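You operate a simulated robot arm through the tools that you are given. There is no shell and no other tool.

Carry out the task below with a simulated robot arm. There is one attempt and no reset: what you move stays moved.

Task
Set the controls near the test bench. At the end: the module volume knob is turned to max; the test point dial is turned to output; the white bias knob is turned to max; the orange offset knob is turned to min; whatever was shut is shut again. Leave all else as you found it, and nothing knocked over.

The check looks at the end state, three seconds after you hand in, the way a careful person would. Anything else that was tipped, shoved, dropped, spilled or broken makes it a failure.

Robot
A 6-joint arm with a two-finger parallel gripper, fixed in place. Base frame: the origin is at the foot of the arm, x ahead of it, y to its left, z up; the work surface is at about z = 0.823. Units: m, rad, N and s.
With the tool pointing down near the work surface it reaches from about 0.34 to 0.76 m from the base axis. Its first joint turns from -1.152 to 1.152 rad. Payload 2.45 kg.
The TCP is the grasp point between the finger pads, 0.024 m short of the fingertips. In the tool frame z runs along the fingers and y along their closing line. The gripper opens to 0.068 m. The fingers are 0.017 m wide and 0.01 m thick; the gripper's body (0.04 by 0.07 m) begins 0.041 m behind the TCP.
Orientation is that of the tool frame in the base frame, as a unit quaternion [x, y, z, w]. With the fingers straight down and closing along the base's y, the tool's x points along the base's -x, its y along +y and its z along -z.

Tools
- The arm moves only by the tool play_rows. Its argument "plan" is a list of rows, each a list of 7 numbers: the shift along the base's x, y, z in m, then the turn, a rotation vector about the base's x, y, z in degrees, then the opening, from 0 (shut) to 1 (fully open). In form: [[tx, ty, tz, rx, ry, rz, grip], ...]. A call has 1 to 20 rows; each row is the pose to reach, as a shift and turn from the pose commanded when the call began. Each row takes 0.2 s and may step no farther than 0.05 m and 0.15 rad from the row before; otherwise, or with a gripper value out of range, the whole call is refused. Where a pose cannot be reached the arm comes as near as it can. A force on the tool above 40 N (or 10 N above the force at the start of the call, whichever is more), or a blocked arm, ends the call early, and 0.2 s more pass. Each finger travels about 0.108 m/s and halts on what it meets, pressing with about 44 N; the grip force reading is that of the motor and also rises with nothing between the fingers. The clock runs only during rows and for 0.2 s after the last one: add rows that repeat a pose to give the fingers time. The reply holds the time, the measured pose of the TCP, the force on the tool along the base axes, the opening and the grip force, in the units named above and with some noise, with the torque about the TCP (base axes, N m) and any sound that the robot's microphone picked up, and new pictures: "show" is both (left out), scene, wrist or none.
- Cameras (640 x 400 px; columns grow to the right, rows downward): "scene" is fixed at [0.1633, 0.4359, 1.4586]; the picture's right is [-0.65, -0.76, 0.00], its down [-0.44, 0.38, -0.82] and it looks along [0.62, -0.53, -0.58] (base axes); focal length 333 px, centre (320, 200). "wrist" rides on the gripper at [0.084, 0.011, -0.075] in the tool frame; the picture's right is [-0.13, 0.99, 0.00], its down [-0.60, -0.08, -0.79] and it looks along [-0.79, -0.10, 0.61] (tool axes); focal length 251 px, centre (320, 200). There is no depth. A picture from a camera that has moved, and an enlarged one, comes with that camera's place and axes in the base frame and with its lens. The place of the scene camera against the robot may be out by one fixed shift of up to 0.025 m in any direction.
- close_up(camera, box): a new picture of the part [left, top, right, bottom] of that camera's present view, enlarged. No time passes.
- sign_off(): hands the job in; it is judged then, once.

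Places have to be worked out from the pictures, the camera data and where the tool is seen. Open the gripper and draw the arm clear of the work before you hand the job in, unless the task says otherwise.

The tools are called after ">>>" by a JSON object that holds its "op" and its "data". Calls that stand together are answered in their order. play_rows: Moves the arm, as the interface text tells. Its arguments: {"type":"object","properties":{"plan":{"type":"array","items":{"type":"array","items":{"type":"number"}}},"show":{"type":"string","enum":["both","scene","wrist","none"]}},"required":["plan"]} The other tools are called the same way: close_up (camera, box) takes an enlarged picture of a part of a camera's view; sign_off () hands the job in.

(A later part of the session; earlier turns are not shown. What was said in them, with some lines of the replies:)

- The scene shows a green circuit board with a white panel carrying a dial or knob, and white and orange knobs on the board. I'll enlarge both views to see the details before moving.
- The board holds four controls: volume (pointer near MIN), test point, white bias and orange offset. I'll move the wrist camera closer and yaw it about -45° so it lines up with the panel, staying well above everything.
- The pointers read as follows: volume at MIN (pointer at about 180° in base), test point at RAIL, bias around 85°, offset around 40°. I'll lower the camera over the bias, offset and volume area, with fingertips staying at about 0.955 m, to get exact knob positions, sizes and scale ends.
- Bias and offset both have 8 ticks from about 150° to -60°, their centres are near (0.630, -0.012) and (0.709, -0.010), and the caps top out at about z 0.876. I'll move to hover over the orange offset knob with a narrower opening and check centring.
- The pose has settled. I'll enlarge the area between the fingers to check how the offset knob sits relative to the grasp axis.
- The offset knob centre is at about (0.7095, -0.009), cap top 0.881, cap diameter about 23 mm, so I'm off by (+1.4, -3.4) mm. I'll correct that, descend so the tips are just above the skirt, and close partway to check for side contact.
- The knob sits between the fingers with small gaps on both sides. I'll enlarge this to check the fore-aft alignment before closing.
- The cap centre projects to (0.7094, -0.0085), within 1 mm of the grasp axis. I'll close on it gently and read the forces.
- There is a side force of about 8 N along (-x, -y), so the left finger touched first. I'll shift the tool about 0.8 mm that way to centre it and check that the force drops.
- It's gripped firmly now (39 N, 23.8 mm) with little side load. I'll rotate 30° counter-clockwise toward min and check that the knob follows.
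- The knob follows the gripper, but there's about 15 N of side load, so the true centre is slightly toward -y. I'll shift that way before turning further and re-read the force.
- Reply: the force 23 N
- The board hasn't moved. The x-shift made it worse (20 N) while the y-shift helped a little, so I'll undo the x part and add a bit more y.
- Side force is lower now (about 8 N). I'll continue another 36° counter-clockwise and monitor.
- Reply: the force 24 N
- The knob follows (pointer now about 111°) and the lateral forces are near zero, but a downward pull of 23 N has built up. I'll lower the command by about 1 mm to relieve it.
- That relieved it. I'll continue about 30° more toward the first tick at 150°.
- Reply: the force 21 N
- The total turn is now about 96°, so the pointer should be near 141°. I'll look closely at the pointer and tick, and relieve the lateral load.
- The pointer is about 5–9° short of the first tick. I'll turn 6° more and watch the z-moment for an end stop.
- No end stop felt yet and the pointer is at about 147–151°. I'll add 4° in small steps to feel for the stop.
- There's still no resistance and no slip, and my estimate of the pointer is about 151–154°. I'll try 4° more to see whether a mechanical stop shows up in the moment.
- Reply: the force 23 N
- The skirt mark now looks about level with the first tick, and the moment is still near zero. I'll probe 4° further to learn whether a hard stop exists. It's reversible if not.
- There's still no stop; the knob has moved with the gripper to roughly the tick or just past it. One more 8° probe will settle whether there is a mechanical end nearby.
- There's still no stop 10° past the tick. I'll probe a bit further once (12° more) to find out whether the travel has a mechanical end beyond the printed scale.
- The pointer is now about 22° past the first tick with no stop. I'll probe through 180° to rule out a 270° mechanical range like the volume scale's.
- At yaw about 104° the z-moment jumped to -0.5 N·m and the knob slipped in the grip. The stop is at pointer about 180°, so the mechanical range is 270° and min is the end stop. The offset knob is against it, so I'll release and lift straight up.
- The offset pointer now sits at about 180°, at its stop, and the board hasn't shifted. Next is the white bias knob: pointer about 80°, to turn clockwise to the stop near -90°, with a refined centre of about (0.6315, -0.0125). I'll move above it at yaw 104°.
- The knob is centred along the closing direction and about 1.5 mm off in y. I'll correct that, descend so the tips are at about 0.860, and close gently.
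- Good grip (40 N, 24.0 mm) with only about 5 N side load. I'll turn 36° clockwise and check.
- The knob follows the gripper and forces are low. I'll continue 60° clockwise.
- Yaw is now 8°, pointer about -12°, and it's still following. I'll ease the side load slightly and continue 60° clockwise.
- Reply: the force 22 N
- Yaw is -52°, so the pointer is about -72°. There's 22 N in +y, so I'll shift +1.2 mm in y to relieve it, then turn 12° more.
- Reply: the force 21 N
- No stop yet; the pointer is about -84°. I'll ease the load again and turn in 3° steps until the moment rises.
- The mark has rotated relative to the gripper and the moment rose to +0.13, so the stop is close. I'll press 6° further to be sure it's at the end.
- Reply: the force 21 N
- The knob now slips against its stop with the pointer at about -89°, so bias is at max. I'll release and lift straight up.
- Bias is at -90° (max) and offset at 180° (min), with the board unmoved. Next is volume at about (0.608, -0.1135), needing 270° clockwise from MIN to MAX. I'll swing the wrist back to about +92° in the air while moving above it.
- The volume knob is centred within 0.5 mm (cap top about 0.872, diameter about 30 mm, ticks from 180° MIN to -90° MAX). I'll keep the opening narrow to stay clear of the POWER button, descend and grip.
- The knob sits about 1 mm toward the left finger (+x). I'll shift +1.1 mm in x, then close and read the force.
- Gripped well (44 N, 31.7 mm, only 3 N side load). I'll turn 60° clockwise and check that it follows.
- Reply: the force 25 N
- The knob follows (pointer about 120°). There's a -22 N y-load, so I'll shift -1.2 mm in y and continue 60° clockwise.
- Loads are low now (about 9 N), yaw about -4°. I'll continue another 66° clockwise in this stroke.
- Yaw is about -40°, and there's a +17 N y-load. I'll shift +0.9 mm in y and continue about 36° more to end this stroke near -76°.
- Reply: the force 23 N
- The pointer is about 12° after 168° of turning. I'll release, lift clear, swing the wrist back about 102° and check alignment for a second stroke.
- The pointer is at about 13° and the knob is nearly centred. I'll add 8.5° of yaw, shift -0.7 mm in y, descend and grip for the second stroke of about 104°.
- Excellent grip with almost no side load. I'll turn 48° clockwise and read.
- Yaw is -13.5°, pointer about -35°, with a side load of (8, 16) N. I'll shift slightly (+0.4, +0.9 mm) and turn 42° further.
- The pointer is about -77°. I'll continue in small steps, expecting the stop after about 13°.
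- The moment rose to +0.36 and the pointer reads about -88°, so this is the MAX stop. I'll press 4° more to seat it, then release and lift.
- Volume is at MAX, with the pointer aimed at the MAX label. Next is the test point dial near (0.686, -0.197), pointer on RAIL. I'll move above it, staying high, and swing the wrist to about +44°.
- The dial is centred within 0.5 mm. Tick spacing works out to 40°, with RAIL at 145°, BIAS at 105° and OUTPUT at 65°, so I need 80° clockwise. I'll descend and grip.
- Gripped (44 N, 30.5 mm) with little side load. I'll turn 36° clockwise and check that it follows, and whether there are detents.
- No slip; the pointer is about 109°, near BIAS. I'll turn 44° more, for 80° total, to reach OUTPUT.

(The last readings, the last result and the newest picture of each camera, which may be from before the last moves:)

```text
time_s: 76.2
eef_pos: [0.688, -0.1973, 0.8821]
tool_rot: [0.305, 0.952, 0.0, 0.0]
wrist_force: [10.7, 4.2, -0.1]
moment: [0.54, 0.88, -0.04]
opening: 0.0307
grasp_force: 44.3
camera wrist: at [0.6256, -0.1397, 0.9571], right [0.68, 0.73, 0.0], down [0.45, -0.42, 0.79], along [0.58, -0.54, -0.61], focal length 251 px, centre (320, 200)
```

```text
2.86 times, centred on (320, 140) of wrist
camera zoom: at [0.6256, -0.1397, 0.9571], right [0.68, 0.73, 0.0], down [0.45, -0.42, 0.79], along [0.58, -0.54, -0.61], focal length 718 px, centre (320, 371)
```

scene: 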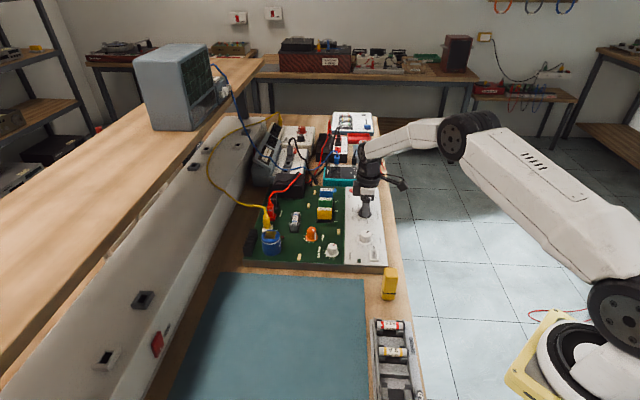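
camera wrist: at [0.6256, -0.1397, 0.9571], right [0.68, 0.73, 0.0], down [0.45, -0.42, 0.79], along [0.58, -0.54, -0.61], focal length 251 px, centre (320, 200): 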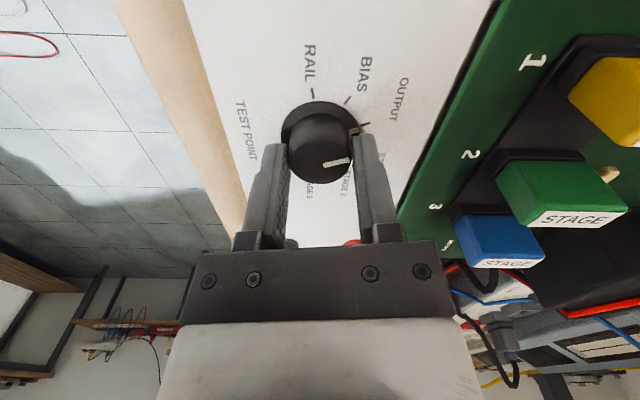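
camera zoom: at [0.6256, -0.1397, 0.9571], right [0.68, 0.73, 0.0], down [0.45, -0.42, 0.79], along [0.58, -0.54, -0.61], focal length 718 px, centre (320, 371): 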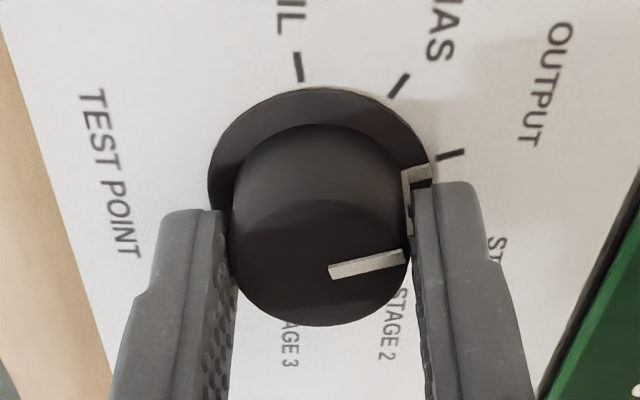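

The OUTPUT tick sits at the same gripper-relative spot (451, 155) where the RAIL tick was at grip, so the dial is on OUTPUT. I'll release gently and lift straight up.

>>> {"op": "play_rows", "data": {"plan": [[0, 0, 0, 0, 0, 0, 0.48], [0, 0, 0, 0, 0, 0, 0.6], [0, 0, 0, 0, 0, 0, 0.6], [0, 0, 0.015, 0, 0, 0, 0.6], [0, 0, 0.035, 0, 0, 0, 0.6], [0, 0, 0.065, 0, 0, 0, 0.6], [0, 0, 0.1, 0, 0, 0, 0.6], [-0.02, 0.015, 0.13, 0, 0, 0, 0.8], [-0.04, 0.03, 0.16, 0, 0, 0, 1], [-0.04, 0.03, 0.16, 0, 0, 0, 1], [-0.04, 0.03, 0.16, 0, 0, 0, 1]]}}

>>> {"op": "close_up", "data": {"camera": "wrist", "box": [220, 30, 440, 220]}}

>>> {"op": "close_up", "data": {"camera": "scene", "box": [235, 170, 405, 276]}}

```text
time_s: 78.6
eef_pos: [0.6497, -0.1678, 1.0442]
tool_rot: [0.305, 0.952, 0.0, 0.0]
wrist_force: [-0.2, 0.5, -0.9]
moment: [0.03, 0.0, -0.03]
opening: 0.0683
grasp_force: 0.0
camera wrist: at [0.5889, -0.1088, 1.1182], right [0.68, 0.73, 0.0], down [0.45, -0.41, 0.79], along [0.58, -0.54, -0.61], focal length 251 px, centre (320, 200)
```

scene: 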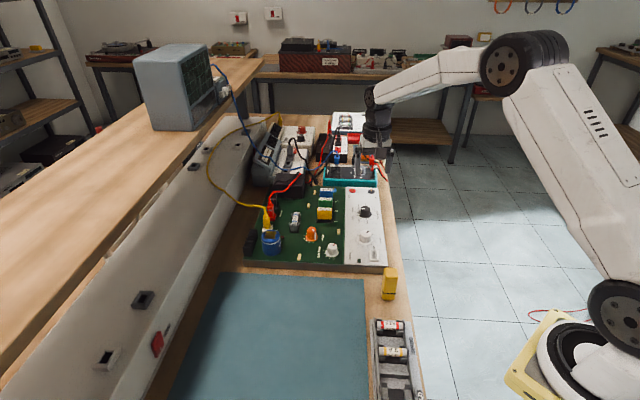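
wrist: 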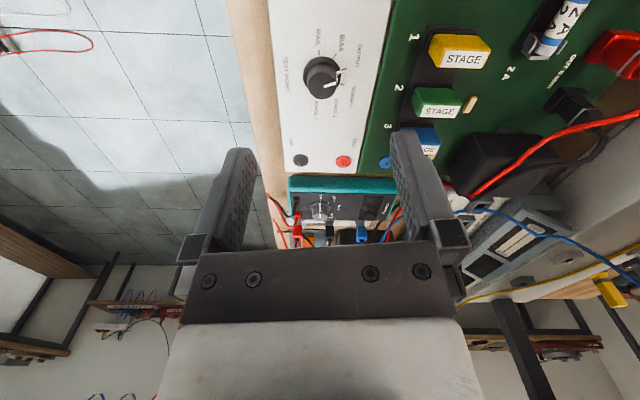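

```text
2.11 times, centred on (330, 125) of wrist
camera zoom: at [0.5889, -0.1088, 1.1182], right [0.68, 0.73, 0.0], down [0.45, -0.41, 0.79], along [0.58, -0.54, -0.61], focal length 529 px, centre (299, 358)
```

zoom: 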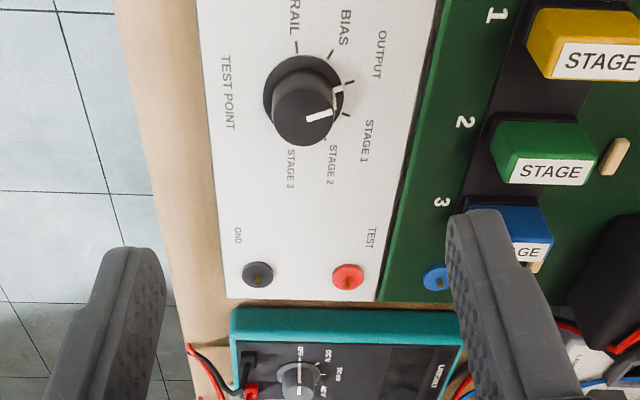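

```text
3.76 times, centred on (320, 223) of scene
camera zoom: at [0.1633, 0.4359, 1.4586], right [-0.65, -0.76, 0.0], down [-0.44, 0.38, -0.82], along [0.62, -0.53, -0.58], focal length 1254 px, centre (320, 113)
```

zoom: 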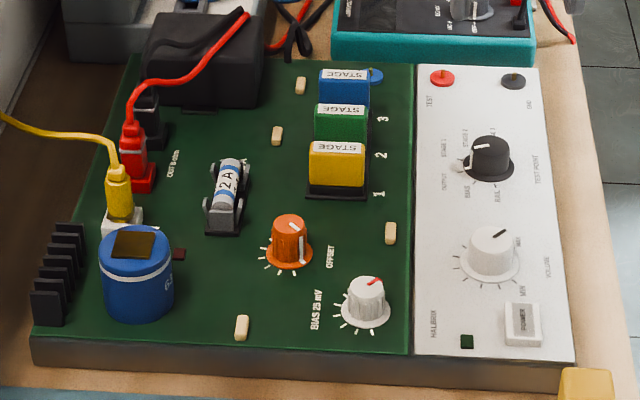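

All four controls appear set and the board sits where it was. I'll zoom in once more on each pointer to confirm.

>>> {"op": "close_up", "data": {"camera": "wrist", "box": [290, 30, 380, 110]}}

>>> {"op": "close_up", "data": {"camera": "scene", "box": [340, 195, 390, 250]}}

>>> {"op": "close_up", "data": {"camera": "scene", "box": [295, 220, 350, 265]}}

```text
5.00 times, centred on (335, 70) of wrist
camera zoom: at [0.5889, -0.1088, 1.1182], right [0.68, 0.73, 0.0], down [0.45, -0.41, 0.79], along [0.58, -0.54, -0.61], focal length 1257 px, centre (245, 850)
```

zoom: 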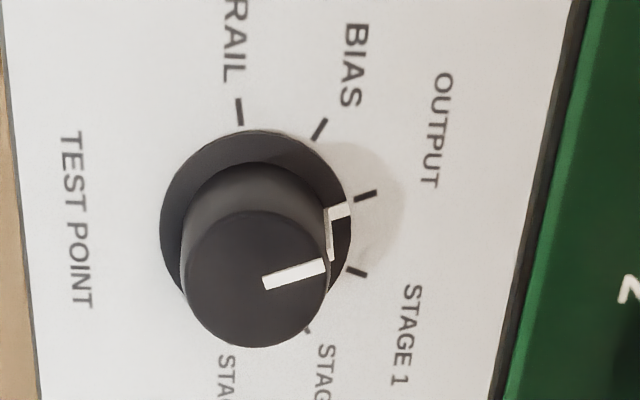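

```text
7.27 times, centred on (365, 222) of scene
camera zoom: at [0.1633, 0.4359, 1.4586], right [-0.65, -0.76, 0.0], down [-0.44, 0.38, -0.82], along [0.62, -0.53, -0.58], focal length 2423 px, centre (-7, 36)
```

zoom: 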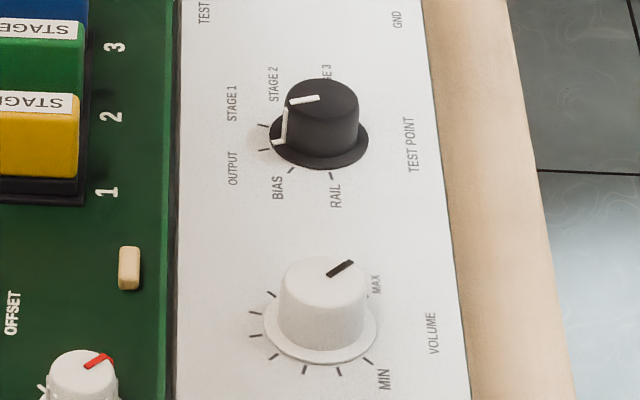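

```text
8.89 times, centred on (322, 242) of scene
camera zoom: at [0.1633, 0.4359, 1.4586], right [-0.65, -0.76, 0.0], down [-0.44, 0.38, -0.82], along [0.62, -0.53, -0.58], focal length 2961 px, centre (298, -178)
```

zoom: 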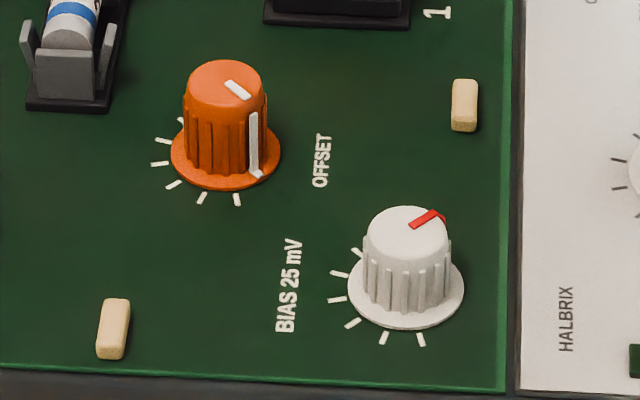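

All pointers check out: test point on OUTPUT, volume at MAX, bias at its clockwise stop and offset at its counter-clockwise stop. I'll draw the open gripper up and back clear of the bench before handing in.

>>> {"op": "play_rows", "data": {"plan": [[-0.03, 0.02, 0.025, 0, 0, 5, 1], [-0.06, 0.045, 0.05, 0, 0, 10, 1], [-0.09, 0.07, 0.075, 0, 0, 15, 1], [-0.12, 0.095, 0.1, 0, 0, 20, 1], [-0.15, 0.12, 0.115, 0, 0, 25, 1], [-0.18, 0.145, 0.12, 0, 0, 30, 1], [-0.2, 0.165, 0.12, 0, 0, 35, 1], [-0.2, 0.165, 0.12, 0, 0, 35, 1], [-0.2, 0.165, 0.12, 0, 0, 35, 1]]}}

>>> {"op": "close_up", "data": {"camera": "scene", "box": [225, 100, 425, 280]}}

```text
time_s: 80.6
eef_pos: [0.4475, -0.0027, 1.1635]
tool_rot: [0.005, 1.0, 0.001, 0.001]
wrist_force: [-0.1, -0.1, 0.0]
moment: [0.0, -0.02, -0.01]
opening: 0.068
grasp_force: 0.1
camera wrist: at [0.3641, 0.0097, 1.2382], right [0.14, 0.99, 0.0], down [0.6, -0.08, 0.79], along [0.79, -0.11, -0.61], focal length 251 px, centre (320, 200)
```

scene: 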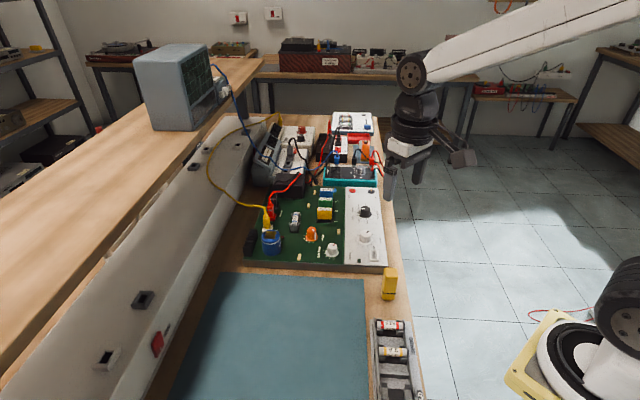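
wrist: 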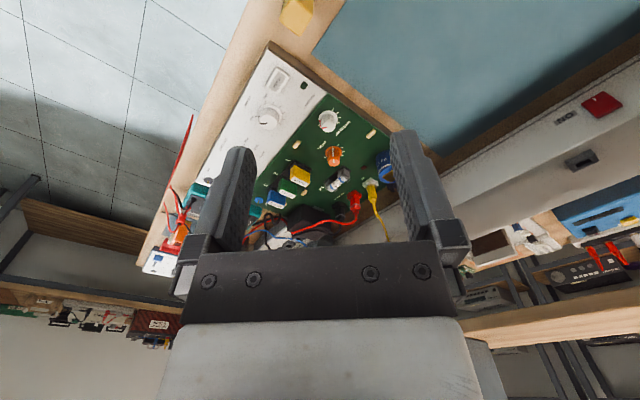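

```text
2.22 times, centred on (325, 190) of scene
camera zoom: at [0.1633, 0.4359, 1.4586], right [-0.65, -0.76, 0.0], down [-0.44, 0.38, -0.82], along [0.62, -0.53, -0.58], focal length 740 px, centre (309, 222)
```

zoom: 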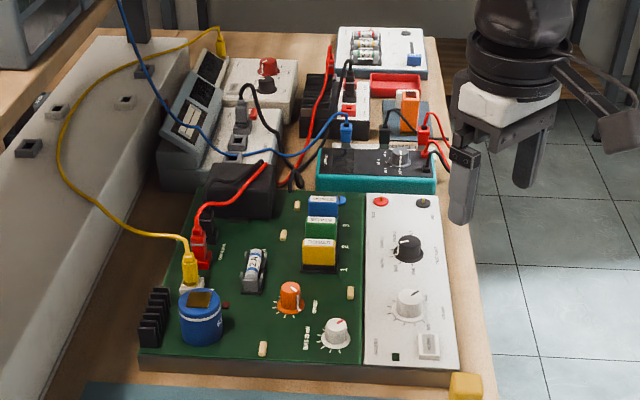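

The arm is clear with the gripper open, the four controls are set, and nothing else on the bench has moved compared with the first picture. I'll hand in the job.

>>> {"op": "sign_off", "data": {}}

```text
The job is handed in.
```

All four controls are set, and I've handed the job in. I haven't seen the result of the check.

| Control | Set to | How I confirmed it |
|---|---|---|
| Module volume knob | Max | Turned clockwise about 270° to its stop; pointer at the MAX label |
| Test point dial | Output | Turned 80° clockwise from RAIL; pointer lines up with the OUTPUT tick |
| White bias knob | Max | Turned clockwise to its stop |
| Orange offset knob | Min | Turned counter-clockwise to its stop |

**Bias and offset:** these two have no MIN or MAX labels, so I took clockwise as higher. Their printed ticks end about 30° before the mechanical stops at the ends I turned them to. I read "max" and "min" as the stops, not the last ticks.

**Everything else:** I didn't open anything, so there was nothing to shut again. The board and everything around it look unmoved in the final pictures. The gripper is open and the arm is back near where it started.
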